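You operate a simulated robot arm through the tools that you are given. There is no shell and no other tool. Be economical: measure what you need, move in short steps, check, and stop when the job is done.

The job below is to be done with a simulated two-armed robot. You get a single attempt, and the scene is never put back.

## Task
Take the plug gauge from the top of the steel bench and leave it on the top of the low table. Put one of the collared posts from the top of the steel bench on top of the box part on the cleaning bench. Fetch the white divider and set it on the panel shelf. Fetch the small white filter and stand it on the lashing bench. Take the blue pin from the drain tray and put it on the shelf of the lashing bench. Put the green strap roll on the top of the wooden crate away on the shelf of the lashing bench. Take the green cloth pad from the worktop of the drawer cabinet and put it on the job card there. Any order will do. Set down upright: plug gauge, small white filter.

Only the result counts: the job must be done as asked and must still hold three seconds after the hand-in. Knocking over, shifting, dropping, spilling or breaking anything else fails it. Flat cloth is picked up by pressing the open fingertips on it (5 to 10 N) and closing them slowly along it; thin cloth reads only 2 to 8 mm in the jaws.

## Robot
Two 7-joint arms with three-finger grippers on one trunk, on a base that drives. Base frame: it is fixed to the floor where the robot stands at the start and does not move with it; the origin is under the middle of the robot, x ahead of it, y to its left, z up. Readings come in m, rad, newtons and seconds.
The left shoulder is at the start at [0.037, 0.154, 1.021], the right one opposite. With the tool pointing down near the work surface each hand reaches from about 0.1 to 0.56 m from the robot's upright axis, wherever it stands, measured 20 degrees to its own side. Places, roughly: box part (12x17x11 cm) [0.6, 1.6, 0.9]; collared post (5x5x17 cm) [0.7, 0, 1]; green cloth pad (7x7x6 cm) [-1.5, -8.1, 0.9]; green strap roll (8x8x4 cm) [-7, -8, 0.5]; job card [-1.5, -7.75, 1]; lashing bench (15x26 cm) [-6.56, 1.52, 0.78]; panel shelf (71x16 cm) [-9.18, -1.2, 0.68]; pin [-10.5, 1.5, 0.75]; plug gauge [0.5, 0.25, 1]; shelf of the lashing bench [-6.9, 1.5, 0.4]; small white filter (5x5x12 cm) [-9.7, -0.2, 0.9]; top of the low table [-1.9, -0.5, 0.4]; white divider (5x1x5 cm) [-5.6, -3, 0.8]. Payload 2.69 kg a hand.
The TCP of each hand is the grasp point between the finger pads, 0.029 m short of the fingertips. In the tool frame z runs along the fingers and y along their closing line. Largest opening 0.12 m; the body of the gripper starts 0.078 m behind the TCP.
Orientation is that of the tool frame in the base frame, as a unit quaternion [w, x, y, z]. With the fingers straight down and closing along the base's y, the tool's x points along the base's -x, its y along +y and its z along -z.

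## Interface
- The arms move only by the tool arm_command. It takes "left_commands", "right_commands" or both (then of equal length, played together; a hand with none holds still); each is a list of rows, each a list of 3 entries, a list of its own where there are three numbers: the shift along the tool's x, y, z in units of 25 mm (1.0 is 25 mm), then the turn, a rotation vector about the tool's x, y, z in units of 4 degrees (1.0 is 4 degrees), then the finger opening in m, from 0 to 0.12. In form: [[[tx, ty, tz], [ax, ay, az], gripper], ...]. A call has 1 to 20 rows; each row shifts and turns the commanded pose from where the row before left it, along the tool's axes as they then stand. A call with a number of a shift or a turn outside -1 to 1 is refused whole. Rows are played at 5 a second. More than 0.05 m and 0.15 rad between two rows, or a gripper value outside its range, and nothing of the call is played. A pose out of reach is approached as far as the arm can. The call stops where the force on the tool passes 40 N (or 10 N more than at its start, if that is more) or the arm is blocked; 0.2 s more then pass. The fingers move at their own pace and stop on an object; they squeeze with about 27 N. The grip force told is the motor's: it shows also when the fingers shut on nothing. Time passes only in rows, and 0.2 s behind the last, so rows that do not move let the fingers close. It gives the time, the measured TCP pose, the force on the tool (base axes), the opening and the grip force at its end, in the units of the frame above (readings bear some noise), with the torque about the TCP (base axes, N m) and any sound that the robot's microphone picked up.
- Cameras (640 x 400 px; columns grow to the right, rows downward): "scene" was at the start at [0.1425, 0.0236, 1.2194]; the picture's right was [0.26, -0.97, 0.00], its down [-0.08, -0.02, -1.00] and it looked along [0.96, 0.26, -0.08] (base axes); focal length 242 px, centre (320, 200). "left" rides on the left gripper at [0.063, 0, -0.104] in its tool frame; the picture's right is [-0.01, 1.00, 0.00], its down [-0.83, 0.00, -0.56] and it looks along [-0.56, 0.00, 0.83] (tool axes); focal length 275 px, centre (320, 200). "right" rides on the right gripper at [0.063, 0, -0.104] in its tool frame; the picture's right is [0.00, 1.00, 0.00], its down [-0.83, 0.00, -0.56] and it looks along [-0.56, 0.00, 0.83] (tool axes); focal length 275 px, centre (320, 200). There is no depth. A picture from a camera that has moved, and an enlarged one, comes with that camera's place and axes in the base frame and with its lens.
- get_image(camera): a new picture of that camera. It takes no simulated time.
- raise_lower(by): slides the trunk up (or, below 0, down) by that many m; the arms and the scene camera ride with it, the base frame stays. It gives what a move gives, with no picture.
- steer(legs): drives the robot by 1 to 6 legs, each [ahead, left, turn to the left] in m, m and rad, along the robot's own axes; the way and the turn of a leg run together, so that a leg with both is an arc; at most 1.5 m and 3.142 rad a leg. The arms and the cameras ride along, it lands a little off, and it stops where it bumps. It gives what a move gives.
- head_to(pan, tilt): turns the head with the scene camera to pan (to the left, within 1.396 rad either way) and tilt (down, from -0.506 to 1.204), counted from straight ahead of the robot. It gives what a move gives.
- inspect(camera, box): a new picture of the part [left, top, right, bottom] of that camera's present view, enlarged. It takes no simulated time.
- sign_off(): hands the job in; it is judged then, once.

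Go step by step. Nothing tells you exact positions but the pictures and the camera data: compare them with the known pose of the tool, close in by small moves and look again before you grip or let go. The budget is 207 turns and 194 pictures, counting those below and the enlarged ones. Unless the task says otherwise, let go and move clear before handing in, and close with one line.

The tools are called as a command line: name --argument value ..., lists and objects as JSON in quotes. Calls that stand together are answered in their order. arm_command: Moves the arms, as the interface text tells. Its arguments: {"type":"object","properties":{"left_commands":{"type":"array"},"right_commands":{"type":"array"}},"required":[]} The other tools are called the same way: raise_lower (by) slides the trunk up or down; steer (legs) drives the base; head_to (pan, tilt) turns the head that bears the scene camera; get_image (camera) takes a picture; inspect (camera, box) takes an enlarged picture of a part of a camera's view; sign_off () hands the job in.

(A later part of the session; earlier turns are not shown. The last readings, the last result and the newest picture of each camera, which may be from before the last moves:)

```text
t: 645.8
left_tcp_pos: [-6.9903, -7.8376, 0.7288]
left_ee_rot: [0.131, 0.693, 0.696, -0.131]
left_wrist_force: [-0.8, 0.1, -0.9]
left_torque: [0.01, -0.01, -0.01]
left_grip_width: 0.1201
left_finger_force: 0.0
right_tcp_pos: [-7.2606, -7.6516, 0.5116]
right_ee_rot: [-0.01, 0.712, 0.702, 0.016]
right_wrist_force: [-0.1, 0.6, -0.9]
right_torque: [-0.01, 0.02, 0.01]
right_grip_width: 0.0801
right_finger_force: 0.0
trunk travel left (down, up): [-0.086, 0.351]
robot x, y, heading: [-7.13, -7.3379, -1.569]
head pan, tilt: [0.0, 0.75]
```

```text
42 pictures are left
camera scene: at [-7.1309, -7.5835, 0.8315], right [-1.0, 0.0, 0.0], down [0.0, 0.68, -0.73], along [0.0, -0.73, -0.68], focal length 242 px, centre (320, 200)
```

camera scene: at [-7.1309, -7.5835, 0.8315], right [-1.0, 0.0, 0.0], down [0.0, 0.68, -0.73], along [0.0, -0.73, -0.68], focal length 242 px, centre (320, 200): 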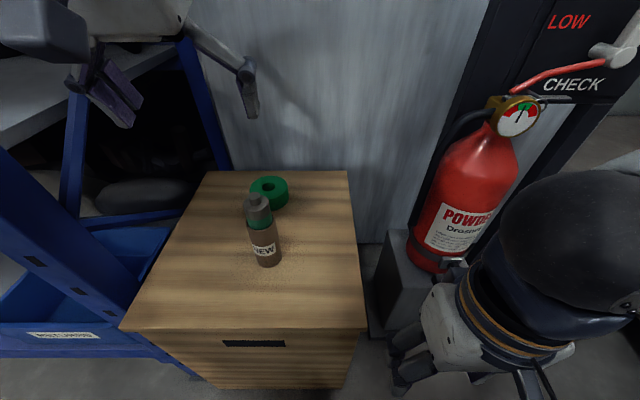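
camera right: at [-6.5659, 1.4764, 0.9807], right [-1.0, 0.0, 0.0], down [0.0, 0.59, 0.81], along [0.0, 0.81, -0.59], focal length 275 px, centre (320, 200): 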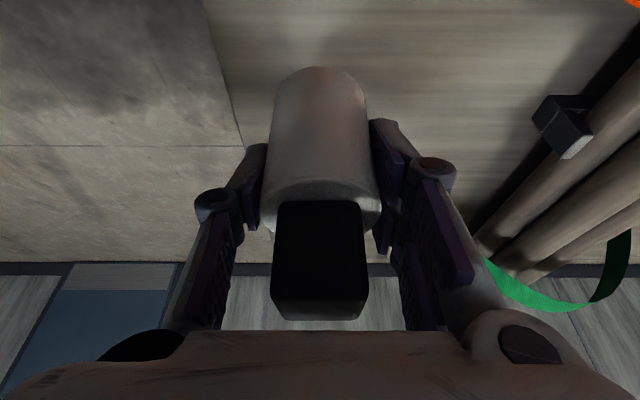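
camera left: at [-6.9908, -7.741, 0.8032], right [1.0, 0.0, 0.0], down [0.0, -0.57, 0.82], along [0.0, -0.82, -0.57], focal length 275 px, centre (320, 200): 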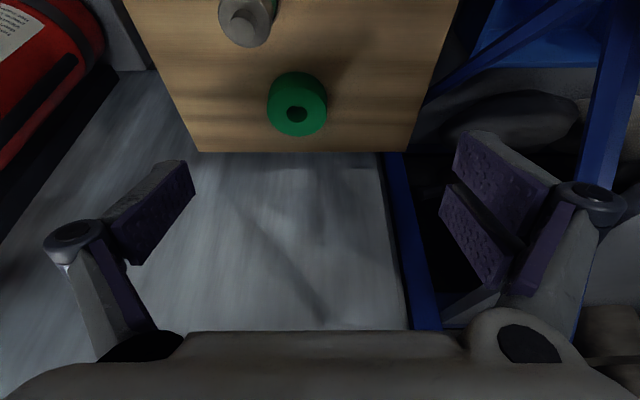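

steer --legs '[[0.04, 0, 0]]'

arm_command --left_commands '[[[-0.92, -0.31, 0.33], [0, 0, 0], 0.12], [[-0.92, -0.31, 0.33], [0, 0, 0], 0.12], [[-0.92, -0.31, 0.33], [0, 0, 0], 0.12], [[-0.92, -0.31, 0.33], [0, 0, 0], 0.12], [[0.34, 0, 0.94], [0, 0, 0], 0.12], [[0.34, 0, 0.94], [0, 0, 0], 0.12], [[0.34, 0, 0.94], [0, 0, 0], 0.12], [[0.34, 0, 0.94], [0, 0, 0], 0.12], [[0.34, 0, 0.94], [0, 0, 0], 0.12]]'

get_image --camera "left"

get_image --camera "scene"

```text
t: 646.6
left_tcp_pos: [-6.9901, -7.8443, 0.7323]
left_ee_rot: [0.138, 0.695, 0.693, -0.133]
left_wrist_force: [0.7, 1.0, 0.4]
left_torque: [0.02, 0.0, -0.02]
left_grip_width: 0.1202
left_finger_force: 0.1
right_tcp_pos: [-7.26, -7.6638, 0.5137]
right_ee_rot: [-0.006, 0.71, 0.704, 0.015]
right_wrist_force: [-0.3, 0.3, 0.9]
right_torque: [0.0, 0.02, 0.0]
right_grip_width: 0.0799
right_finger_force: 0.1
trunk travel left (down, up): [-0.086, 0.351]
robot x, y, heading: [-7.1273, -7.3534, -1.566]
head pan, tilt: [0.0, 0.75]
stopped in leg 1: the robot was blocked; the commanded pose is now the measured one
```

```text
t: 648.6
left_tcp_pos: [-7.0221, -7.9442, 0.6175]
left_ee_rot: [0.142, 0.693, 0.693, -0.137]
left_wrist_force: [0.2, -0.1, -0.1]
left_torque: [0.0, 0.0, -0.03]
left_grip_width: 0.1199
left_finger_force: 0.0
right_tcp_pos: [-7.2614, -7.6609, 0.5156]
right_ee_rot: [-0.004, 0.71, 0.704, 0.012]
right_wrist_force: [0.7, -0.3, 0.4]
right_torque: [-0.02, 0.0, -0.04]
right_grip_width: 0.08
right_finger_force: 0.1
trunk travel left (down, up): [-0.086, 0.351]
robot x, y, heading: [-7.1287, -7.3518, -1.566]
head pan, tilt: [0.0, 0.75]
```

```text
41 pictures are left
camera left: at [-7.0229, -7.845, 0.6894], right [1.0, 0.0, 0.01], down [-0.01, -0.55, 0.83], along [0.0, -0.83, -0.55], focal length 275 px, centre (320, 200)
```

left: 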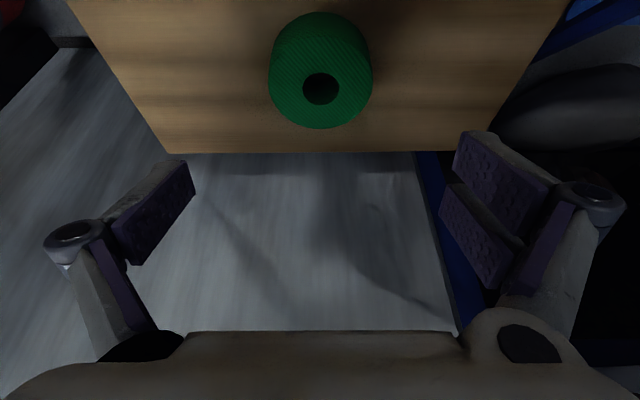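

```text
40 pictures are left
camera scene: at [-7.1325, -7.5874, 0.8346], right [-1.0, 0.0, 0.0], down [0.0, 0.67, -0.74], along [0.01, -0.74, -0.67], focal length 242 px, centre (320, 200)
```

scene: 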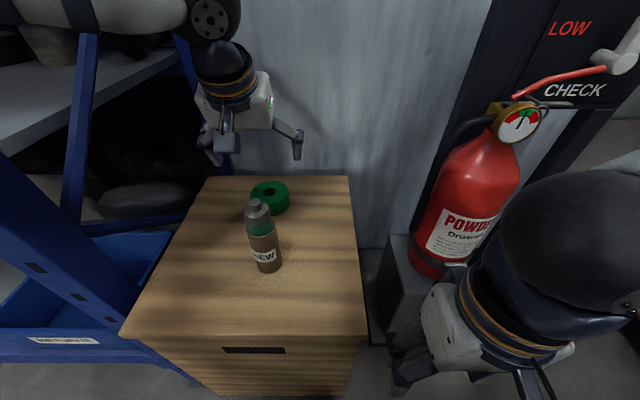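

steer --legs '[[-0.02, 0, 0]]'

arm_command --left_commands '[[[-0.2, 0, 1], [0, 0, 0], 0.12], [[0, 0, 1], [0, 0, 0], 0.12], [[0, 0, 1], [0, 0, 0], 0.12]]'

get_image --camera "left"

```text
t: 649.4
left_tcp_pos: [-7.0213, -7.9307, 0.6047]
left_ee_rot: [0.134, 0.696, 0.693, -0.131]
left_wrist_force: [-0.4, 0.4, 0.3]
left_torque: [0.02, 0.0, 0.01]
left_grip_width: 0.12
left_finger_force: 0.0
right_tcp_pos: [-7.2609, -7.6482, 0.5128]
right_ee_rot: [-0.009, 0.71, 0.704, 0.016]
right_wrist_force: [0.5, -0.3, 0.1]
right_torque: [0.03, 0.0, -0.01]
right_grip_width: 0.0799
right_finger_force: 0.1
trunk travel left (down, up): [-0.086, 0.351]
robot x, y, heading: [-7.1293, -7.3322, -1.568]
head pan, tilt: [0.0, 0.75]
```

```text
t: 650.2
left_tcp_pos: [-7.0229, -7.9639, 0.536]
left_ee_rot: [0.134, 0.696, 0.694, -0.131]
left_wrist_force: [0.1, 0.1, -0.1]
left_torque: [0.01, 0.0, -0.02]
left_grip_width: 0.1202
left_finger_force: 0.0
right_tcp_pos: [-7.2601, -7.6456, 0.5116]
right_ee_rot: [-0.009, 0.71, 0.704, 0.016]
right_wrist_force: [-0.2, -0.4, -0.4]
right_torque: [0.04, -0.01, -0.01]
right_grip_width: 0.08
right_finger_force: 0.1
trunk travel left (down, up): [-0.086, 0.351]
robot x, y, heading: [-7.1301, -7.3296, -1.562]
head pan, tilt: [0.0, 0.75]
```

```text
39 pictures are left
camera left: at [-7.0224, -7.8669, 0.6101], right [1.0, -0.01, 0.01], down [-0.01, -0.57, 0.82], along [0.0, -0.82, -0.57], focal length 275 px, centre (320, 200)
```

left: 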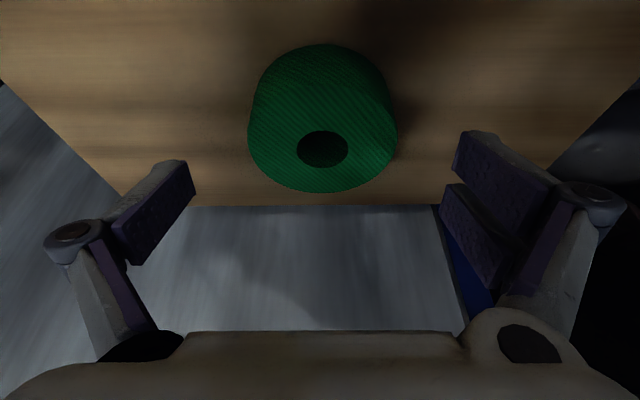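

arm_command --left_commands '[[[0.08, 0, 0.85], [0, 0, 0], 0.12], [[0.07, 0, 0.8], [0, 0, 0], 0.12], [[0, 0, 0], [0, 0, 0], 0.05], [[0, 0, 0], [0, 0, 0], 0.0], [[0, 0, 0], [0, 0, 0], 0.0], [[0, 0, 0], [0, 0, 0], 0.0]]'

get_image --camera "left"

```text
t: 651.6
left_tcp_pos: [-7.0205, -7.9759, 0.4997]
left_ee_rot: [0.137, 0.695, 0.694, -0.133]
left_wrist_force: [9.3, -1.8, 20.7]
left_torque: [0.06, -0.97, 0.0]
left_grip_width: 0.0789
left_finger_force: 27.5
right_tcp_pos: [-7.2608, -7.6461, 0.5137]
right_ee_rot: [-0.009, 0.71, 0.704, 0.015]
right_wrist_force: [0.8, 1.2, -0.4]
right_torque: [-0.01, 0.0, -0.04]
right_grip_width: 0.0801
right_finger_force: 0.0
trunk travel left (down, up): [-0.086, 0.351]
robot x, y, heading: [-7.1287, -7.3307, -1.566]
head pan, tilt: [0.0, 0.75]
```

```text
38 pictures are left
camera left: at [-7.0205, -7.8777, 0.5739], right [1.0, -0.01, 0.01], down [-0.01, -0.56, 0.83], along [0.0, -0.83, -0.56], focal length 275 px, centre (320, 200)
```

left: 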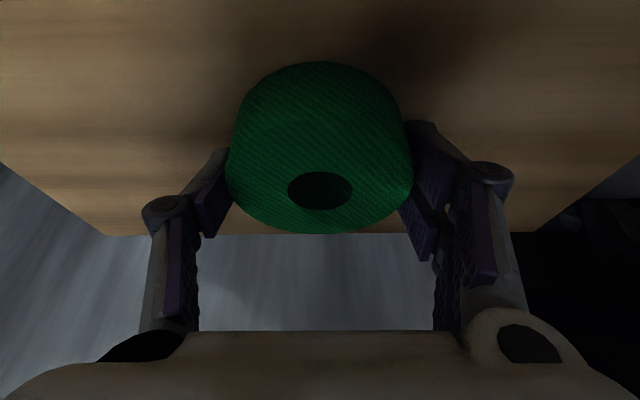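

Gripped (79 mm). Lifting straight up, then retreating.

arm_command --left_commands '[[[-0.34, 0, -0.94], [0, 0, 0], 0.0], [[-0.34, 0, -0.94], [0, 0, 0], 0.0], [[-0.34, 0, -0.94], [0, 0, 0], 0.0], [[-0.34, 0, -0.94], [0, 0, 0], 0.0], [[-0.34, 0, -0.94], [0, 0, 0], 0.0], [[-0.34, 0, -0.94], [0, 0, 0], 0.0], [[-0.34, 0, -0.94], [0, 0, 0], 0.0], [[-0.34, 0, -0.94], [0, 0, 0], 0.0], [[-0.34, 0, -0.94], [0, 0, 0], 0.0], [[-0.34, 0, -0.94], [0, 0, 0], 0.0]]'

get_image --camera "scene"

steer --legs '[[-0.3, 0, 0]]'

raise_lower --by 0.3

```text
t: 653.8
left_tcp_pos: [-7.0214, -7.9684, 0.7472]
left_ee_rot: [0.133, 0.696, 0.693, -0.131]
left_wrist_force: [0.7, -0.2, -2.2]
left_torque: [-0.02, 0.01, 0.01]
left_grip_width: 0.0787
left_finger_force: 27.2
right_tcp_pos: [-7.2589, -7.6469, 0.5116]
right_ee_rot: [-0.009, 0.71, 0.704, 0.016]
right_wrist_force: [0.1, 0.7, 0.4]
right_torque: [0.04, -0.01, -0.01]
right_grip_width: 0.0802
right_finger_force: 0.0
trunk travel left (down, up): [-0.086, 0.351]
robot x, y, heading: [-7.1275, -7.3324, -1.57]
head pan, tilt: [0.0, 0.75]
```

```text
37 pictures are left
camera scene: at [-7.1304, -7.5778, 0.8315], right [-1.0, 0.0, 0.0], down [0.0, 0.68, -0.73], along [0.0, -0.73, -0.68], focal length 242 px, centre (320, 200)
```

scene: 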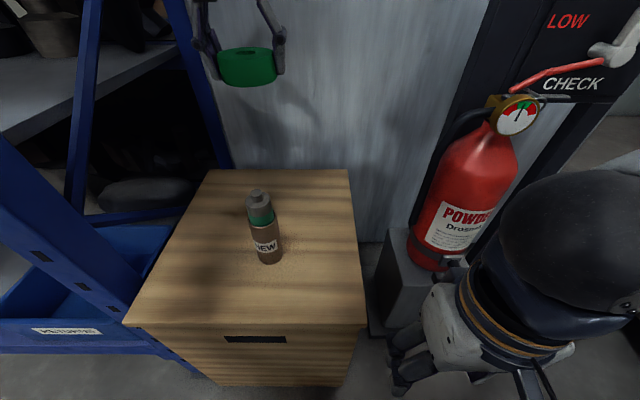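

```text
t: 655.8
left_tcp_pos: [-7.0232, -7.6668, 0.7462]
left_ee_rot: [0.134, 0.695, 0.694, -0.131]
left_wrist_force: [-0.6, -0.1, -1.7]
left_torque: [-0.04, 0.02, 0.02]
left_grip_width: 0.0785
left_finger_force: 27.5
right_tcp_pos: [-7.2611, -7.3476, 0.5122]
right_ee_rot: [-0.009, 0.71, 0.704, 0.016]
right_wrist_force: [1.3, -0.5, -0.6]
right_torque: [0.01, 0.01, 0.03]
right_grip_width: 0.0799
right_finger_force: 0.1
trunk travel left (down, up): [-0.086, 0.351]
robot x, y, heading: [-7.1297, -7.0322, -1.567]
head pan, tilt: [0.0, 0.75]
```

```text
t: 658.8
left_tcp_pos: [-7.0235, -7.6383, 1.1363]
left_ee_rot: [0.185, 0.684, 0.682, -0.18]
left_wrist_force: [0.5, -1.6, -1.2]
left_torque: [0.01, -0.03, -0.02]
left_grip_width: 0.0786
left_finger_force: 27.2
right_tcp_pos: [-7.2617, -7.3484, 0.8114]
right_ee_rot: [-0.01, 0.71, 0.704, 0.017]
right_wrist_force: [-0.4, 0.3, -0.1]
right_torque: [0.0, -0.01, 0.04]
right_grip_width: 0.0801
right_finger_force: 0.0
trunk travel left (down, up): [-0.386, 0.051]
robot x, y, heading: [-7.1314, -7.0329, -1.564]
head pan, tilt: [0.0, 0.75]
```

Roll secured. Heading north toward the divider at (-5.6, -3).

steer --legs '[[-0.12, 0, 0], [0, 1.15, 0], [0, 0, 3.13], [1.4, 0, 0], [1.1, 0, 0]]'

head_to --pan -0.1 --tilt 0.4

get_image --camera "scene"

```text
t: 672.4
left_tcp_pos: [-5.4282, -6.7649, 1.1325]
left_ee_rot: [0.255, -0.021, 0.967, 0.004]
left_wrist_force: [0.0, -0.4, -1.7]
left_torque: [0.0, 0.02, 0.04]
left_grip_width: 0.078
left_finger_force: 27.2
right_tcp_pos: [-5.7008, -7.0111, 0.8121]
right_ee_rot: [-0.017, -0.031, 0.999, 0.004]
right_wrist_force: [-0.3, -0.8, 0.3]
right_torque: [0.03, -0.06, -0.03]
right_grip_width: 0.08
right_finger_force: 0.1
trunk travel left (down, up): [-0.386, 0.051]
robot x, y, heading: [-6.0211, -6.9039, 0.068]
head pan, tilt: [0.0, 0.75]
stopped in leg 3: the force on the tool passed its limit at 56 N (the readings are from after the stop); the commanded pose is now the measured one
```

```text
t: 673.2
left_tcp_pos: [-5.4286, -6.766, 1.1326]
left_ee_rot: [0.254, -0.022, 0.967, 0.003]
left_wrist_force: [-0.5, 0.5, -1.4]
left_torque: [0.0, -0.04, 0.02]
left_grip_width: 0.0784
left_finger_force: 26.4
right_tcp_pos: [-5.7005, -7.0101, 0.8123]
right_ee_rot: [-0.017, -0.03, 0.999, 0.003]
right_wrist_force: [-0.1, 0.1, -0.7]
right_torque: [-0.03, 0.0, 0.01]
right_grip_width: 0.08
right_finger_force: 0.1
trunk travel left (down, up): [-0.386, 0.051]
robot x, y, heading: [-6.025, -6.9001, 0.073]
head pan, tilt: [-0.099, 0.4]
```

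```text
36 pictures are left
camera scene: at [-5.8763, -6.9006, 1.1896], right [-0.03, -1.0, 0.0], down [-0.39, 0.01, -0.92], along [0.92, -0.02, -0.39], focal length 242 px, centre (320, 200)
```

scene: 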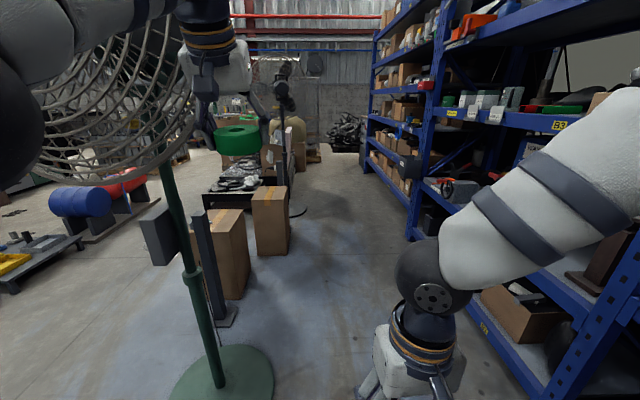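

The turn brushed the fan's cage with the left hand; I'll turn the other way, shift west, then go north.

steer --legs '[[0, 0, -2.4], [0, 0, -0.75], [0.25, 0, 0], [0, 0, -1.64]]'

head_to --pan -0.5 --tilt 0.3

get_image --camera "scene"

```text
t: 686.8
left_tcp_pos: [-6.3402, -6.3125, 1.1329]
left_ee_rot: [0.189, -0.657, 0.709, 0.171]
left_wrist_force: [-0.3, 0.8, -1.9]
left_torque: [-0.01, -0.03, -0.01]
left_grip_width: 0.0779
left_finger_force: 26.6
right_tcp_pos: [-6.1294, -6.6118, 0.8124]
right_ee_rot: [-0.016, -0.686, 0.727, -0.009]
right_wrist_force: [-0.3, 0.6, 0.2]
right_torque: [-0.01, 0.01, 0.01]
right_grip_width: 0.0802
right_finger_force: 0.0
trunk travel left (down, up): [-0.386, 0.051]
robot x, y, heading: [-6.2724, -6.9202, 1.528]
head pan, tilt: [-0.099, 0.4]
```

```text
t: 687.7
left_tcp_pos: [-6.3401, -6.3127, 1.1339]
left_ee_rot: [0.189, -0.658, 0.709, 0.172]
left_wrist_force: [0.2, -0.1, -1.8]
left_torque: [-0.03, -0.01, 0.0]
left_grip_width: 0.0777
left_finger_force: 26.4
right_tcp_pos: [-6.1297, -6.6115, 0.813]
right_ee_rot: [-0.016, -0.686, 0.727, -0.009]
right_wrist_force: [0.0, -0.1, 0.2]
right_torque: [0.02, 0.02, 0.01]
right_grip_width: 0.0799
right_finger_force: 0.2
trunk travel left (down, up): [-0.386, 0.051]
robot x, y, heading: [-6.2727, -6.9214, 1.528]
head pan, tilt: [-0.499, 0.3]
```

```text
35 pictures are left
camera scene: at [-6.2262, -6.7831, 1.1989], right [0.86, -0.52, 0.0], down [-0.15, -0.25, -0.96], along [0.49, 0.82, -0.3], focal length 242 px, centre (320, 200)
```

scene: 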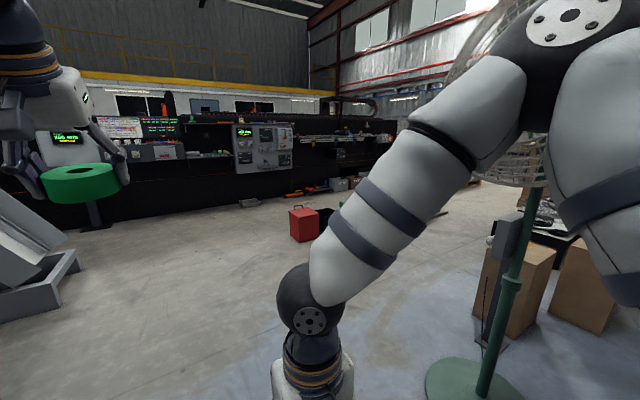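

steer --legs '[[1.4, 0, 0.043], [1.2, -0.4, 0]]'

head_to --pan 0.0 --tilt 0.4

get_image --camera "scene"

```text
t: 700.7
left_tcp_pos: [-5.9723, -3.6993, 1.1329]
left_ee_rot: [0.183, -0.679, 0.688, 0.177]
left_wrist_force: [0.3, 0.7, -1.2]
left_torque: [0.0, 0.03, -0.01]
left_grip_width: 0.0773
left_finger_force: 26.9
right_tcp_pos: [-5.7442, -3.9857, 0.8129]
right_ee_rot: [0.016, 0.708, -0.706, 0.009]
right_wrist_force: [0.5, 0.1, 0.7]
right_torque: [0.0, 0.0, 0.02]
right_grip_width: 0.08
right_finger_force: 0.1
trunk travel left (down, up): [-0.386, 0.051]
robot x, y, heading: [-5.8689, -4.2999, 1.587]
head pan, tilt: [-0.499, 0.3]
```

```text
t: 701.6
left_tcp_pos: [-5.972, -3.6995, 1.1337]
left_ee_rot: [0.183, -0.68, 0.688, 0.177]
left_wrist_force: [0.2, 0.4, -1.7]
left_torque: [-0.01, -0.02, 0.0]
left_grip_width: 0.0774
left_finger_force: 26.7
right_tcp_pos: [-5.7439, -3.9848, 0.8127]
right_ee_rot: [0.015, 0.709, -0.705, 0.01]
right_wrist_force: [0.3, -0.1, -0.3]
right_torque: [-0.04, -0.02, 0.04]
right_grip_width: 0.0801
right_finger_force: 0.0
trunk travel left (down, up): [-0.386, 0.051]
robot x, y, heading: [-5.8658, -4.3013, 1.59]
head pan, tilt: [0.0, 0.4]
```

```text
34 pictures are left
camera scene: at [-5.8744, -4.1522, 1.1897], right [1.0, 0.02, 0.0], down [0.01, -0.39, -0.92], along [-0.01, 0.92, -0.39], focal length 242 px, centre (320, 200)
```

scene: 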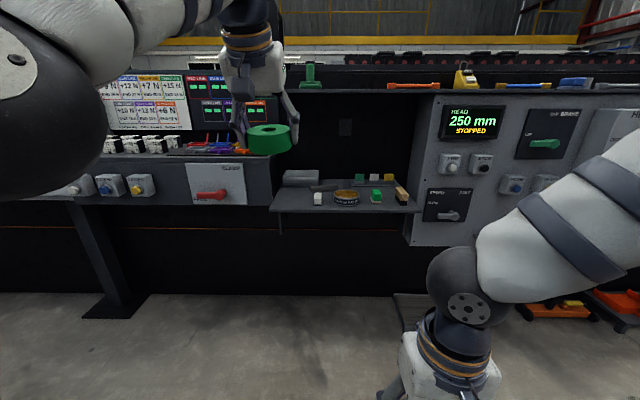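

inspect --camera "scene" --box '[260, 150, 440, 250]'

```text
3.56 times, centred on (350, 200) of scene
camera zoom: at [-5.8744, -4.1522, 1.1897], right [1.0, 0.02, 0.0], down [0.01, -0.39, -0.92], along [-0.01, 0.92, -0.39], focal length 860 px, centre (213, 200)
```

zoom: 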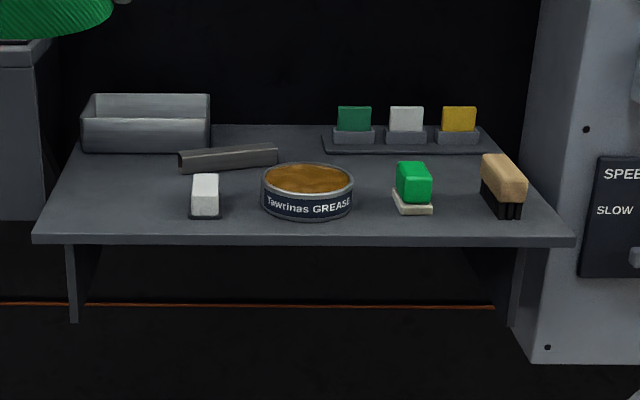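

The white divider stands in a small holder between green and yellow ones at about (-5.62, -2.96). Preparing the arms, then moving up.

arm_command --left_commands '[[[0.86, 0.2, -0.5], [0, 0, 0], 0.0], [[0.86, 0.2, -0.5], [0, 0, 0], 0.0], [[0.86, 0.2, -0.5], [0, 0, 0], 0.0], [[0.86, 0.2, -0.5], [0, 0, 0], 0.0], [[0.86, 0.2, -0.5], [0, 0, 0], 0.0], [[0.86, 0.2, -0.5], [0, 0, 0], 0.0], [[0.86, 0.2, -0.5], [0, 0, 0], 0.0], [[0, 0, 0], [0, 0, 0], 0.0], [[0, 0, 0], [0, 0, 0], 0.0], [[0, 0, 0], [0, 0, 0], 0.0]]' --right_commands '[[[-0.5, 0, -0.9], [0, 0, 0], 0.08], [[-0.5, 0, -0.9], [0, 0, 0], 0.08], [[-0.5, 0, -0.9], [0, 0, 0], 0.08], [[-0.5, 0, -0.9], [0, 0, 0], 0.08], [[-0.5, 0, -0.9], [0, -1, 0], 0.08], [[-0.5, 0, -0.9], [0, -1, 0], 0.08], [[0, 0, -0.9], [0, -1, 0], 0.08], [[0, 0, 0], [0, -1, 0], 0.062], [[0, 0, 0], [0, -0.5, 0], 0.062], [[0, 0, 0], [0, 0, 0], 0.062]]'

steer --legs '[[0.72, -0.09, -0.018]]'

get_image --camera "scene"

get_image --camera "right"

```text
t: 703.8
left_tcp_pos: [-6.0114, -3.8734, 1.1347]
left_ee_rot: [0.183, -0.68, 0.688, 0.177]
left_wrist_force: [-0.3, -0.8, -1.3]
left_torque: [0.01, 0.03, 0.01]
left_grip_width: 0.0773
left_finger_force: 26.8
right_tcp_pos: [-5.742, -3.9081, 0.9683]
right_ee_rot: [-0.095, 0.702, -0.698, -0.103]
right_wrist_force: [1.2, 0.8, -0.2]
right_torque: [0.01, 0.0, 0.0]
right_grip_width: 0.062
right_finger_force: 0.0
trunk travel left (down, up): [-0.386, 0.051]
robot x, y, heading: [-5.8739, -4.2996, 1.584]
head pan, tilt: [0.0, 0.4]
```

```text
t: 707.8
left_tcp_pos: [-5.9163, -3.1424, 1.1347]
left_ee_rot: [0.185, -0.671, 0.696, 0.174]
left_wrist_force: [-0.2, 0.3, -2.6]
left_torque: [0.0, 0.01, 0.02]
left_grip_width: 0.0774
left_finger_force: 27.0
right_tcp_pos: [-5.6474, -3.1839, 0.9697]
right_ee_rot: [0.096, -0.693, 0.708, 0.1]
right_wrist_force: [-0.2, 0.5, 0.4]
right_torque: [0.0, -0.01, 0.0]
right_grip_width: 0.0621
right_finger_force: 0.0
trunk travel left (down, up): [-0.386, 0.051]
robot x, y, heading: [-5.7844, -3.5703, 1.562]
head pan, tilt: [0.0, 0.4]
```

```text
32 pictures are left
camera scene: at [-5.7862, -3.4238, 1.1896], right [1.0, -0.01, 0.0], down [0.0, -0.39, -0.92], along [0.01, 0.92, -0.39], focal length 242 px, centre (320, 200)
```

scene: 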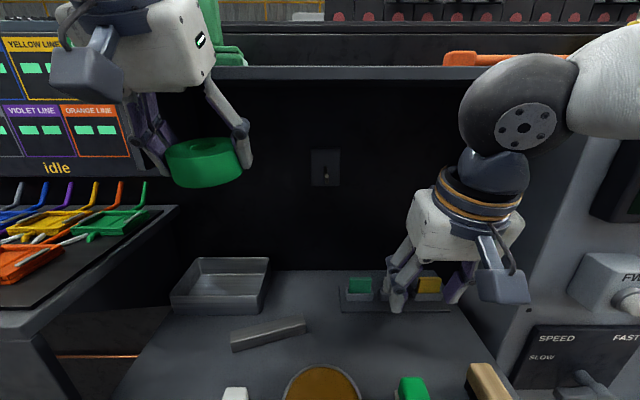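

```text
31 pictures are left
camera right: at [-5.649, -3.2732, 1.0519], right [-1.0, 0.01, 0.01], down [0.02, 0.65, 0.76], along [0.01, 0.76, -0.65], focal length 275 px, centre (320, 200)
```

right: 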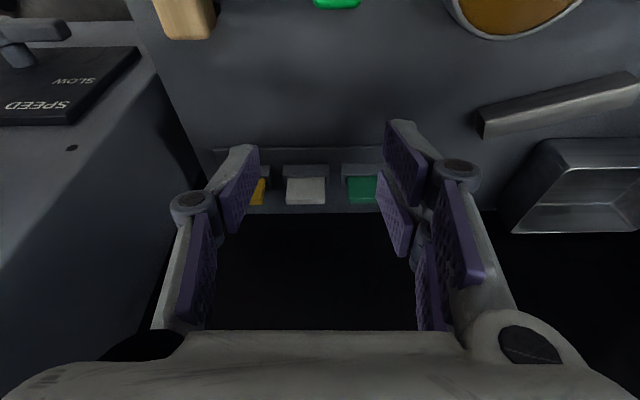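

arm_command --right_commands '[[[-0.88, -0.11, 0.253], [0, 0, 0], 0.062], [[-0.88, -0.11, 0.253], [0, 0, 0], 0.062], [[-0.88, -0.11, 0.253], [0, 0, 0], 0.062], [[-0.88, -0.11, 0.253], [0, 0, 0], 0.062], [[-0.88, -0.11, 0.253], [0, 0, 0], 0.062], [[-0.88, -0.11, 0.253], [0, 0, 0], 0.062], [[-0.88, -0.11, 0.253], [0, 0, 0], 0.062], [[0.27, 0, 0.95], [0, 0, 0], 0.062], [[0.27, 0, 0.95], [0, 0, 0], 0.062]]'

get_image --camera "right"

```text
t: 709.4
left_tcp_pos: [-5.9156, -3.1308, 1.1275]
left_ee_rot: [0.18, -0.672, 0.698, 0.17]
left_wrist_force: [-0.1, 5.3, -3.5]
left_torque: [-0.27, -0.02, -0.02]
left_grip_width: 0.0771
left_finger_force: 26.8
right_tcp_pos: [-5.6276, -3.0473, 0.9324]
right_ee_rot: [-0.073, 0.709, -0.699, -0.062]
right_wrist_force: [0.4, 2.7, -3.6]
right_torque: [-0.26, -0.02, 0.04]
right_grip_width: 0.0619
right_finger_force: 0.0
trunk travel left (down, up): [-0.386, 0.051]
robot x, y, heading: [-5.7864, -3.5735, 1.561]
head pan, tilt: [0.0, 0.4]
stopped in row 7 (right hand): the force on the tool passed its limit at 54 N (the readings are from after the stop); the commanded pose is now the measured one
```

```text
30 pictures are left
camera right: at [-5.6286, -3.1298, 1.0238], right [-1.0, -0.02, -0.02], down [-0.02, 0.71, 0.7], along [0.0, 0.7, -0.71], focal length 275 px, centre (320, 200)
```

right: 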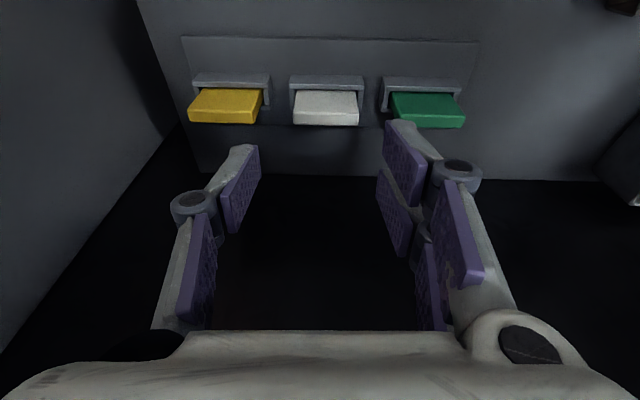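

The wrist met the overhanging ledge; I'll back off and tilt the hand further so it slips under.

arm_command --right_commands '[[[1, 0, -0.2], [0, 0, 0], 0.062], [[1, 0, -0.2], [0, 0, 0], 0.062], [[0.6, 0, 0], [0, -1, 0], 0.062], [[0, 0, 0], [0, -1, 0], 0.062], [[0, 0, 0], [0, -1, 0], 0.062], [[0, 0, 0], [0, -1, 0], 0.062], [[0, 0, 0], [0, -1, 0], 0.062], [[0, 0, 0], [0, -1, 0], 0.062], [[0, 0, 0], [0, -1, 0], 0.062], [[0, 0, 0], [0, -1, 0], 0.062]]'

get_image --camera "right"

```text
t: 711.6
left_tcp_pos: [-5.9158, -3.1478, 1.1363]
left_ee_rot: [0.186, -0.67, 0.697, 0.176]
left_wrist_force: [0.0, -0.6, -2.2]
left_torque: [0.03, 0.01, -0.01]
left_grip_width: 0.0771
left_finger_force: 27.1
right_tcp_pos: [-5.6282, -3.1257, 0.9398]
right_ee_rot: [-0.268, 0.662, -0.65, -0.261]
right_wrist_force: [0.1, 0.9, -0.4]
right_torque: [0.0, -0.01, 0.02]
right_grip_width: 0.0622
right_finger_force: 0.0
trunk travel left (down, up): [-0.386, 0.051]
robot x, y, heading: [-5.7853, -3.577, 1.559]
head pan, tilt: [0.0, 0.4]
```

```text
29 pictures are left
camera right: at [-5.6274, -3.2439, 0.9714], right [-1.0, -0.01, -0.02], down [-0.02, 0.21, 0.98], along [-0.01, 0.98, -0.21], focal length 275 px, centre (320, 200)
```

right: 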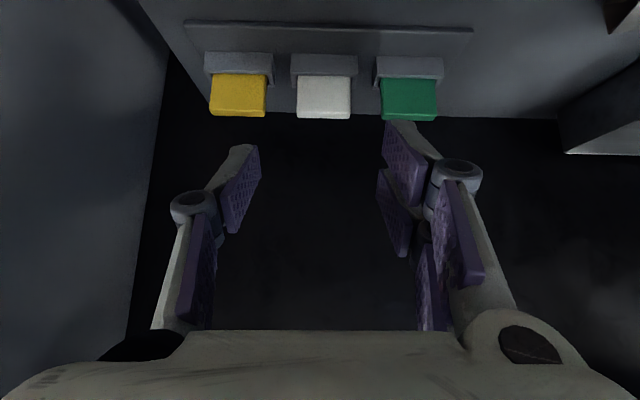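

arm_command --right_commands '[[[-0.1, 0.15, 1], [0, 0, 0], 0.058], [[0, 0, 1], [0, 0, 0], 0.058], [[0, 0, 1], [0, 0, 0], 0.058], [[0, 0, 1], [0, 0, 0], 0.058]]'

get_image --camera "right"

```text
t: 712.6
left_tcp_pos: [-5.9147, -3.1473, 1.1365]
left_ee_rot: [0.186, -0.671, 0.696, 0.176]
left_wrist_force: [-0.1, 0.4, -1.8]
left_torque: [-0.02, 0.03, 0.01]
left_grip_width: 0.0772
left_finger_force: 27.4
right_tcp_pos: [-5.6306, -3.0543, 0.8664]
right_ee_rot: [-0.268, 0.662, -0.65, -0.26]
right_wrist_force: [0.4, -0.3, 0.1]
right_torque: [0.01, 0.02, 0.0]
right_grip_width: 0.0577
right_finger_force: 0.2
trunk travel left (down, up): [-0.386, 0.051]
robot x, y, heading: [-5.7873, -3.5767, 1.559]
head pan, tilt: [0.0, 0.4]
```

```text
28 pictures are left
camera right: at [-5.6305, -3.1726, 0.8994], right [-1.0, -0.02, -0.02], down [-0.02, 0.21, 0.98], along [-0.01, 0.98, -0.21], focal length 275 px, centre (320, 200)
```

right: 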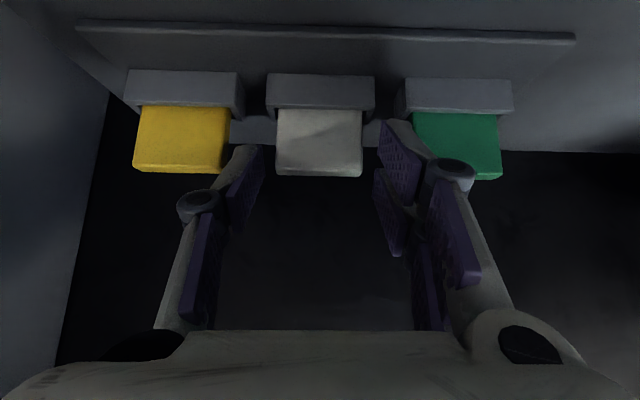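

arm_command --right_commands '[[[0, 0, 0.8], [0, 0, 0], 0.058], [[0, 0, 0.85], [0, 0, 0], 0.058]]'

arm_command --right_commands '[[[0, 0, 0], [0, 0, 0], 0.0], [[0, 0, 0], [0, 0, 0], 0.0], [[0, 0, 0], [0, 0, 0], 0.0]]'

get_image --camera "right"

```text
t: 713.2
left_tcp_pos: [-5.9155, -3.1479, 1.138]
left_ee_rot: [0.187, -0.67, 0.696, 0.176]
left_wrist_force: [0.7, 0.0, -2.3]
left_torque: [-0.01, 0.0, 0.03]
left_grip_width: 0.0772
left_finger_force: 27.2
right_tcp_pos: [-5.6296, -3.0266, 0.8407]
right_ee_rot: [-0.27, 0.66, -0.649, -0.263]
right_wrist_force: [-0.3, -4.3, 12.5]
right_torque: [-0.16, 0.5, 0.24]
right_grip_width: 0.0603
right_finger_force: 1.4
trunk travel left (down, up): [-0.386, 0.051]
robot x, y, heading: [-5.7848, -3.5728, 1.563]
head pan, tilt: [0.0, 0.4]
```

```text
t: 714.0
left_tcp_pos: [-5.9177, -3.1488, 1.1376]
left_ee_rot: [0.188, -0.67, 0.696, 0.177]
left_wrist_force: [0.5, 0.1, -1.8]
left_torque: [-0.05, -0.04, 0.01]
left_grip_width: 0.0773
left_finger_force: 26.9
right_tcp_pos: [-5.6356, -3.0277, 0.8418]
right_ee_rot: [-0.269, 0.662, -0.647, -0.264]
right_wrist_force: [-21.7, -3.1, 25.9]
right_torque: [-0.22, 1.38, 0.15]
right_grip_width: 0.0456
right_finger_force: 27.0
trunk travel left (down, up): [-0.386, 0.051]
robot x, y, heading: [-5.7862, -3.5762, 1.56]
head pan, tilt: [0.0, 0.4]
```

```text
27 pictures are left
camera right: at [-5.6341, -3.1454, 0.8734], right [-1.0, -0.02, -0.02], down [-0.02, 0.21, 0.98], along [-0.02, 0.98, -0.21], focal length 275 px, centre (320, 200)
```

right: 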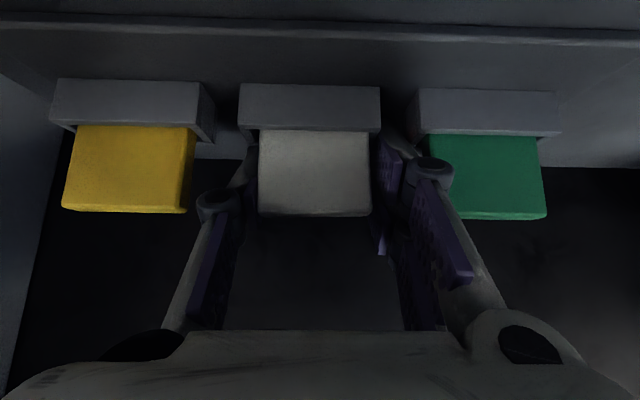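

arm_command --right_commands '[[[-0.35, 0, -0.36], [0, 0, 0], 0.0], [[-0.35, 0, -0.36], [0, 0, 0], 0.0], [[-0.69, 0, -0.72], [0, 0, 0], 0.0], [[-0.69, 0, -0.72], [0, 0, 0], 0.0]]'

get_image --camera "right"

```text
t: 714.5
left_tcp_pos: [-5.9153, -3.1439, 1.1334]
left_ee_rot: [0.185, -0.671, 0.696, 0.175]
left_wrist_force: [-0.1, 0.1, -1.6]
left_torque: [0.01, -0.01, -0.02]
left_grip_width: 0.0777
left_finger_force: 27.2
right_tcp_pos: [-5.6357, -3.028, 0.8443]
right_ee_rot: [-0.259, 0.666, -0.65, -0.257]
right_wrist_force: [-8.6, -0.1, -0.2]
right_torque: [0.32, -1.4, -1.08]
right_grip_width: 0.044
right_finger_force: 27.0
trunk travel left (down, up): [-0.386, 0.051]
robot x, y, heading: [-5.7875, -3.5762, 1.566]
head pan, tilt: [0.0, 0.4]
stopped in row 2 (right hand): the force on the tool passed its limit at 52 N (the readings are from after the stop); the commanded pose is now the measured one
```

```text
26 pictures are left
camera right: at [-5.634, -3.1453, 0.8798], right [-1.0, -0.03, -0.01], down [-0.02, 0.23, 0.97], along [-0.02, 0.97, -0.23], focal length 275 px, centre (320, 200)
```

right: 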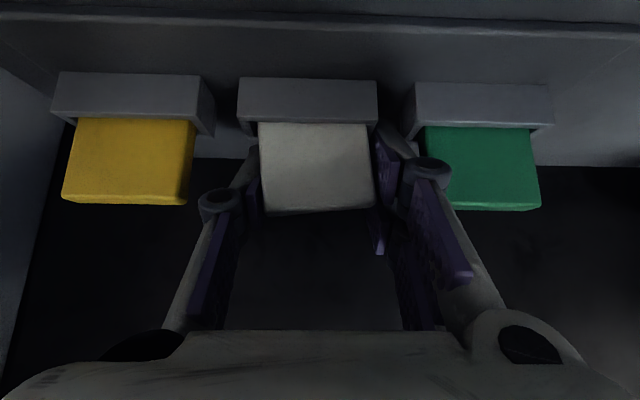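

arm_command --right_commands '[[[0, 0.06, 0], [0, 0, 0], 0.0], [[-0.2, 0, -0.2], [0, 0, 0], 0.0], [[-0.3, 0, -0.3], [0, 0, 0], 0.0], [[-0.5, 0, -0.5], [0, 0, 0], 0.0], [[-0.69, 0, -0.72], [0, 0, 0], 0.0], [[-0.69, 0, -0.72], [0, 0, 0], 0.0]]'

get_image --camera "right"

```text
t: 715.9
left_tcp_pos: [-5.9159, -3.1472, 1.136]
left_ee_rot: [0.185, -0.671, 0.696, 0.176]
left_wrist_force: [-0.6, -0.5, -1.8]
left_torque: [0.01, 0.0, -0.02]
left_grip_width: 0.0767
left_finger_force: 27.0
right_tcp_pos: [-5.6369, -3.0275, 0.9334]
right_ee_rot: [-0.261, 0.665, -0.65, -0.257]
right_wrist_force: [-0.5, 0.2, -0.6]
right_torque: [0.04, -0.01, -0.02]
right_grip_width: 0.0413
right_finger_force: 27.6
trunk travel left (down, up): [-0.386, 0.051]
robot x, y, heading: [-5.7835, -3.5747, 1.563]
head pan, tilt: [0.0, 0.4]
```

```text
25 pictures are left
camera right: at [-5.636, -3.1444, 0.9667], right [-1.0, -0.02, -0.02], down [-0.02, 0.23, 0.97], along [-0.02, 0.97, -0.23], focal length 275 px, centre (320, 200)
```

right: 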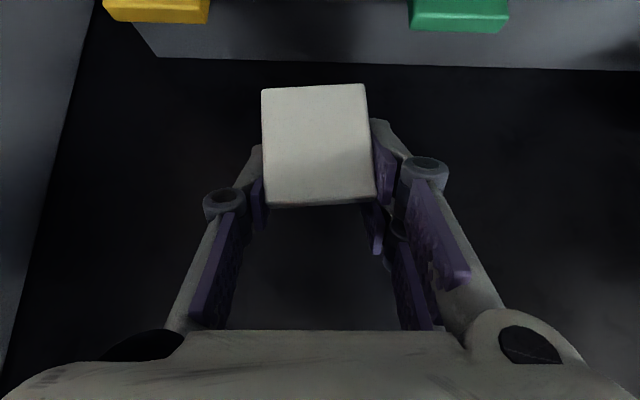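

Divider is out and held. Pulling back and returning by the known route.

arm_command --right_commands '[[[0.72, 0, -0.69], [0, 0, 0], 0.0], [[0.72, 0, -0.69], [0, 0, 0], 0.0], [[0.72, 0, -0.69], [0, 0, 0], 0.0], [[0.72, 0, -0.69], [0, 0, 0], 0.0], [[0.72, 0, -0.69], [0, 0, 0], 0.0]]'

steer --legs '[[-1.0, 0, 0], [-0.78, 0, 0], [0, 0, -1.563], [1.4, 0, 0]]'

get_image --camera "scene"

```text
t: 717.1
left_tcp_pos: [-5.9166, -3.146, 1.137]
left_ee_rot: [0.186, -0.671, 0.696, 0.177]
left_wrist_force: [0.1, -0.2, -1.0]
left_torque: [0.01, 0.0, 0.01]
left_grip_width: 0.0772
left_finger_force: 26.8
right_tcp_pos: [-5.633, -3.1513, 0.9354]
right_ee_rot: [-0.262, 0.664, -0.651, -0.258]
right_wrist_force: [0.2, 0.3, -1.2]
right_torque: [0.01, 0.01, 0.04]
right_grip_width: 0.041
right_finger_force: 27.0
trunk travel left (down, up): [-0.386, 0.051]
robot x, y, heading: [-5.7846, -3.5756, 1.564]
head pan, tilt: [0.0, 0.4]
```

```text
t: 736.6
left_tcp_pos: [-3.9229, -5.1991, 1.1364]
left_ee_rot: [0.257, 0.0, 0.966, -0.002]
left_wrist_force: [0.0, -0.3, -0.7]
left_torque: [0.02, 0.03, -0.03]
left_grip_width: 0.0761
left_finger_force: 27.3
right_tcp_pos: [-3.9157, -5.4836, 0.9353]
right_ee_rot: [0.366, -0.029, 0.93, 0.005]
right_wrist_force: [-0.2, -0.6, -0.3]
right_torque: [0.0, -0.01, 0.0]
right_grip_width: 0.0407
right_finger_force: 27.5
trunk travel left (down, up): [-0.386, 0.051]
robot x, y, heading: [-4.3432, -5.3489, 0.034]
head pan, tilt: [0.0, 0.4]
```

```text
24 pictures are left
camera scene: at [-4.1998, -5.3415, 1.1896], right [0.03, -1.0, 0.0], down [-0.39, -0.01, -0.92], along [0.92, 0.03, -0.39], focal length 242 px, centre (320, 200)
```

scene: 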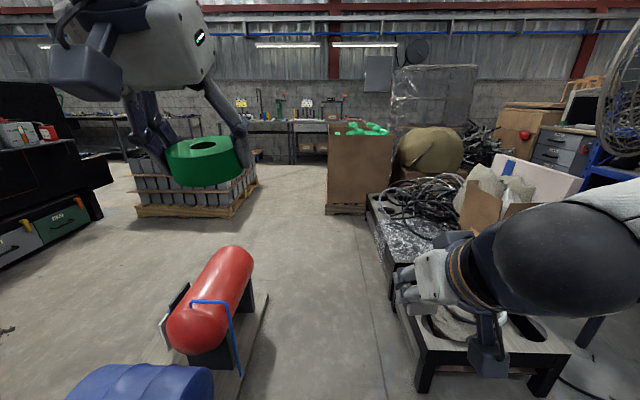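

steer --legs '[[0.8, -0.03, -0.034], [0.8, 0, 0], [0, 0.54, 0], [1.3, 0, 0], [1.1, 0, 0], [0, 0, 1.571]]'

get_image --camera "scene"

```text
t: 764.4
left_tcp_pos: [-0.4574, -4.38, 1.1369]
left_ee_rot: [0.186, -0.672, 0.695, 0.176]
left_wrist_force: [0.8, 0.3, -2.2]
left_torque: [0.02, -0.02, 0.01]
left_grip_width: 0.0755
left_finger_force: 27.1
right_tcp_pos: [-0.1728, -4.3829, 0.9347]
right_ee_rot: [-0.261, 0.667, -0.648, -0.259]
right_wrist_force: [-0.8, -0.3, -0.4]
right_torque: [-0.02, -0.01, 0.02]
right_grip_width: 0.0408
right_finger_force: 26.5
trunk travel left (down, up): [-0.386, 0.051]
robot x, y, heading: [-0.3215, -4.8077, 1.568]
head pan, tilt: [0.0, 0.4]
```

```text
23 pictures are left
camera scene: at [-0.3265, -4.6604, 1.1897], right [1.0, 0.0, 0.0], down [0.0, -0.39, -0.92], along [0.0, 0.92, -0.39], focal length 242 px, centre (320, 200)
```

scene: 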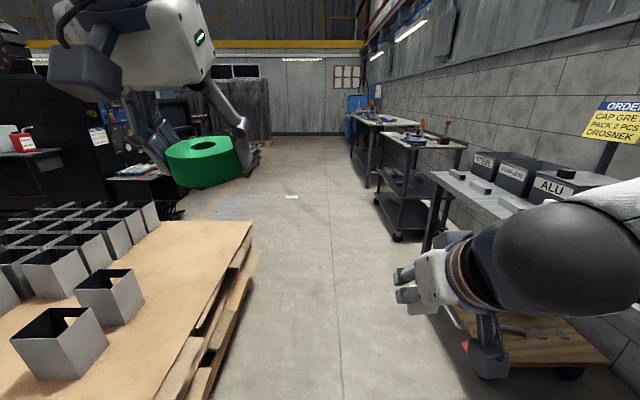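

steer --legs '[[1.5, 0, 0], [1.5, 0, 0], [1.5, 0, 0], [1.38, 0, 0], [0, 0, 1.571]]'

get_image --camera "scene"

```text
t: 796.2
left_tcp_pos: [-0.7758, 0.9447, 1.137]
left_ee_rot: [-0.005, 0.966, -0.008, -0.257]
left_wrist_force: [0.3, -0.7, -0.6]
left_torque: [0.01, -0.02, 0.0]
left_grip_width: 0.0746
left_finger_force: 27.6
right_tcp_pos: [-0.7774, 1.228, 0.9346]
right_ee_rot: [0.001, 0.93, 0.02, -0.367]
right_wrist_force: [-0.5, 0.4, 0.1]
right_torque: [-0.01, 0.01, -0.03]
right_grip_width: 0.0407
right_finger_force: 26.4
trunk travel left (down, up): [-0.386, 0.051]
robot x, y, heading: [-0.351, 1.084, -3.13]
head pan, tilt: [0.0, 0.4]
```

```text
22 pictures are left
camera scene: at [-0.4999, 1.0815, 1.1897], right [-0.01, 1.0, 0.0], down [0.39, 0.01, -0.92], along [-0.92, -0.01, -0.39], focal length 242 px, centre (320, 200)
```

scene: 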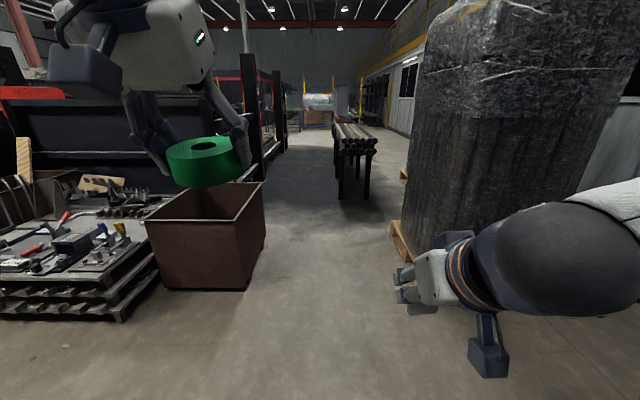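

arm_command --left_commands '[[[-0.09, 0, 0.92], [0, 0, 0], 0.0], [[-0.09, 0, 0.92], [0, 0, 0], 0.0], [[-0.09, 0, 0.92], [0, 0, 0], 0.0], [[-0.09, 0, 0.92], [0, 0, 0], 0.0], [[-0.09, 0, 0.92], [0, 0, 0], 0.0], [[-0.09, 0, 0.92], [0, 0, 0], 0.0], [[-0.09, 0, 0.92], [0, 0, 0], 0.0], [[-0.09, 0, 0.92], [0, 0, 0], 0.0]]'

steer --legs '[[1.3, 0.03, -0.012], [1.2, 0, 0], [0.7, 0.25, 0], [1.3, 0, 0], [1.3, 0, 0]]'

get_image --camera "scene"

```text
t: 798.0
left_tcp_pos: [-0.8831, 0.9494, 0.9843]
left_ee_rot: [-0.003, 0.967, -0.007, -0.256]
left_wrist_force: [-0.9, -0.2, -2.0]
left_torque: [0.03, 0.01, 0.01]
left_grip_width: 0.0744
left_finger_force: 27.4
right_tcp_pos: [-0.7766, 1.2259, 0.936]
right_ee_rot: [0.001, 0.93, 0.02, -0.367]
right_wrist_force: [-0.4, -0.2, 0.6]
right_torque: [0.0, -0.01, 0.0]
right_grip_width: 0.0408
right_finger_force: 27.2
trunk travel left (down, up): [-0.386, 0.051]
robot x, y, heading: [-0.3502, 1.0858, -3.126]
head pan, tilt: [0.0, 0.4]
```

```text
t: 823.7
left_tcp_pos: [-6.1629, 0.6765, 0.9775]
left_ee_rot: [-0.008, 0.968, 0.001, -0.252]
left_wrist_force: [-1.0, -1.4, -1.8]
left_torque: [0.02, -0.04, -0.02]
left_grip_width: 0.0741
left_finger_force: 27.0
right_tcp_pos: [-6.0601, 0.9534, 0.9277]
right_ee_rot: [-0.007, 0.932, 0.041, -0.359]
right_wrist_force: [-0.4, 0.6, 0.5]
right_torque: [0.0, -0.02, -0.01]
right_grip_width: 0.0408
right_finger_force: 27.1
trunk travel left (down, up): [-0.386, 0.051]
robot x, y, heading: [-5.6298, 0.8307, -3.113]
head pan, tilt: [0.0, 0.4]
stopped in leg 5: the robot was blocked; the commanded pose is now the measured one
```

```text
21 pictures are left
camera scene: at [-5.784, 0.8134, 1.1878], right [-0.03, 1.0, 0.01], down [0.39, 0.02, -0.92], along [-0.92, -0.02, -0.39], focal length 242 px, centre (320, 200)
```

scene: 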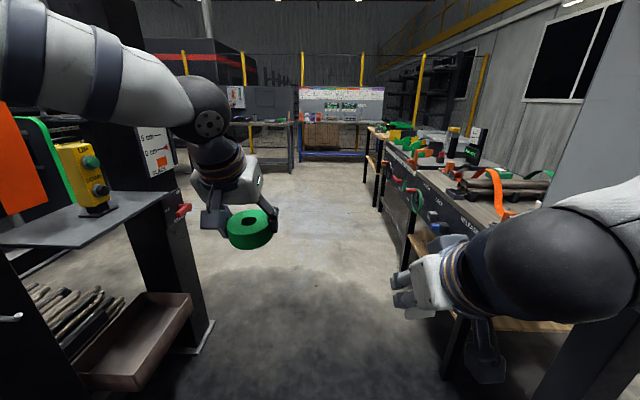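

steer --legs '[[-0.1, 0, -0.03], [0, 0.16, 0], [1.0, 0, 0], [0.9, 0, 0]]'

get_image --camera "scene"

```text
t: 824.8
left_tcp_pos: [-6.0896, 0.6871, 0.9867]
left_ee_rot: [-0.012, 0.966, -0.009, -0.257]
left_wrist_force: [-0.3, -0.9, -1.8]
left_torque: [0.03, -0.01, 0.0]
left_grip_width: 0.0738
left_finger_force: 27.1
right_tcp_pos: [-5.9819, 0.9597, 0.934]
right_ee_rot: [-0.014, 0.93, 0.037, -0.367]
right_wrist_force: [0.4, 0.9, 0.1]
right_torque: [0.01, 0.04, 0.0]
right_grip_width: 0.0407
right_finger_force: 27.4
trunk travel left (down, up): [-0.386, 0.051]
robot x, y, heading: [-5.5611, 0.8302, -3.136]
head pan, tilt: [0.0, 0.4]
stopped in leg 1: the robot was blocked; the commanded pose is now the measured one
```

```text
20 pictures are left
camera scene: at [-5.7071, 0.8161, 1.1906], right [-0.01, 1.0, 0.01], down [0.39, 0.01, -0.92], along [-0.92, -0.01, -0.39], focal length 242 px, centre (320, 200)
```

scene: 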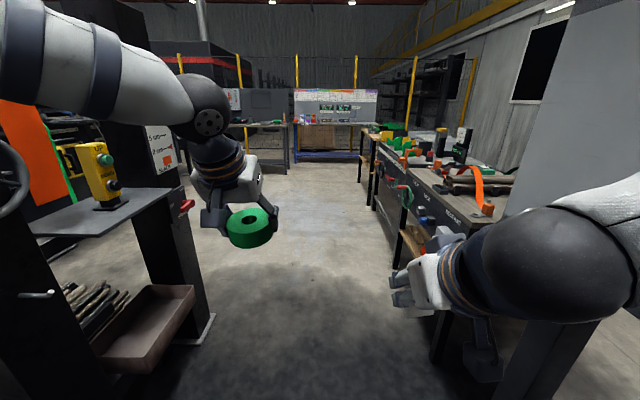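

steer --legs '[[0, 0.14, 0], [1.0, 0, 0], [0.9, 0, 0]]'

head_to --pan 0.2 --tilt 0.35

get_image --camera "scene"

```text
t: 835.6
left_tcp_pos: [-7.9991, 0.5718, 0.9858]
left_ee_rot: [-0.006, 0.967, -0.015, -0.255]
left_wrist_force: [-0.9, 1.0, -2.0]
left_torque: [0.01, -0.02, 0.04]
left_grip_width: 0.0739
left_finger_force: 27.1
right_tcp_pos: [-7.8907, 0.8427, 0.9312]
right_ee_rot: [-0.01, 0.931, 0.028, -0.364]
right_wrist_force: [0.1, -0.6, -0.9]
right_torque: [-0.01, -0.01, -0.03]
right_grip_width: 0.0408
right_finger_force: 26.8
trunk travel left (down, up): [-0.386, 0.051]
robot x, y, heading: [-7.4633, 0.7014, -3.143]
head pan, tilt: [0.0, 0.4]
```

```text
t: 836.4
left_tcp_pos: [-8.0003, 0.5729, 0.986]
left_ee_rot: [-0.007, 0.967, -0.015, -0.256]
left_wrist_force: [0.5, -0.6, -1.8]
left_torque: [-0.02, -0.02, 0.02]
left_grip_width: 0.0736
left_finger_force: 27.0
right_tcp_pos: [-7.8897, 0.8432, 0.9301]
right_ee_rot: [-0.009, 0.931, 0.028, -0.364]
right_wrist_force: [-0.2, 0.2, -1.0]
right_torque: [-0.01, 0.02, 0.0]
right_grip_width: 0.0407
right_finger_force: 26.7
trunk travel left (down, up): [-0.386, 0.051]
robot x, y, heading: [-7.4643, 0.7015, -3.146]
head pan, tilt: [0.201, 0.351]
```

```text
19 pictures are left
camera scene: at [-7.6147, 0.6817, 1.1942], right [-0.2, 0.98, 0.0], down [0.34, 0.07, -0.94], along [-0.92, -0.19, -0.34], focal length 242 px, centre (320, 200)
```

scene: 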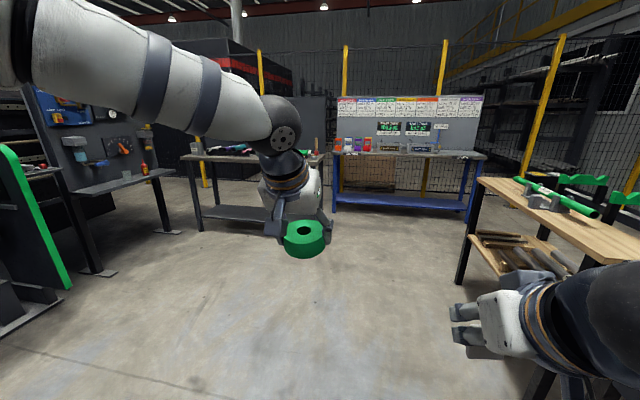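

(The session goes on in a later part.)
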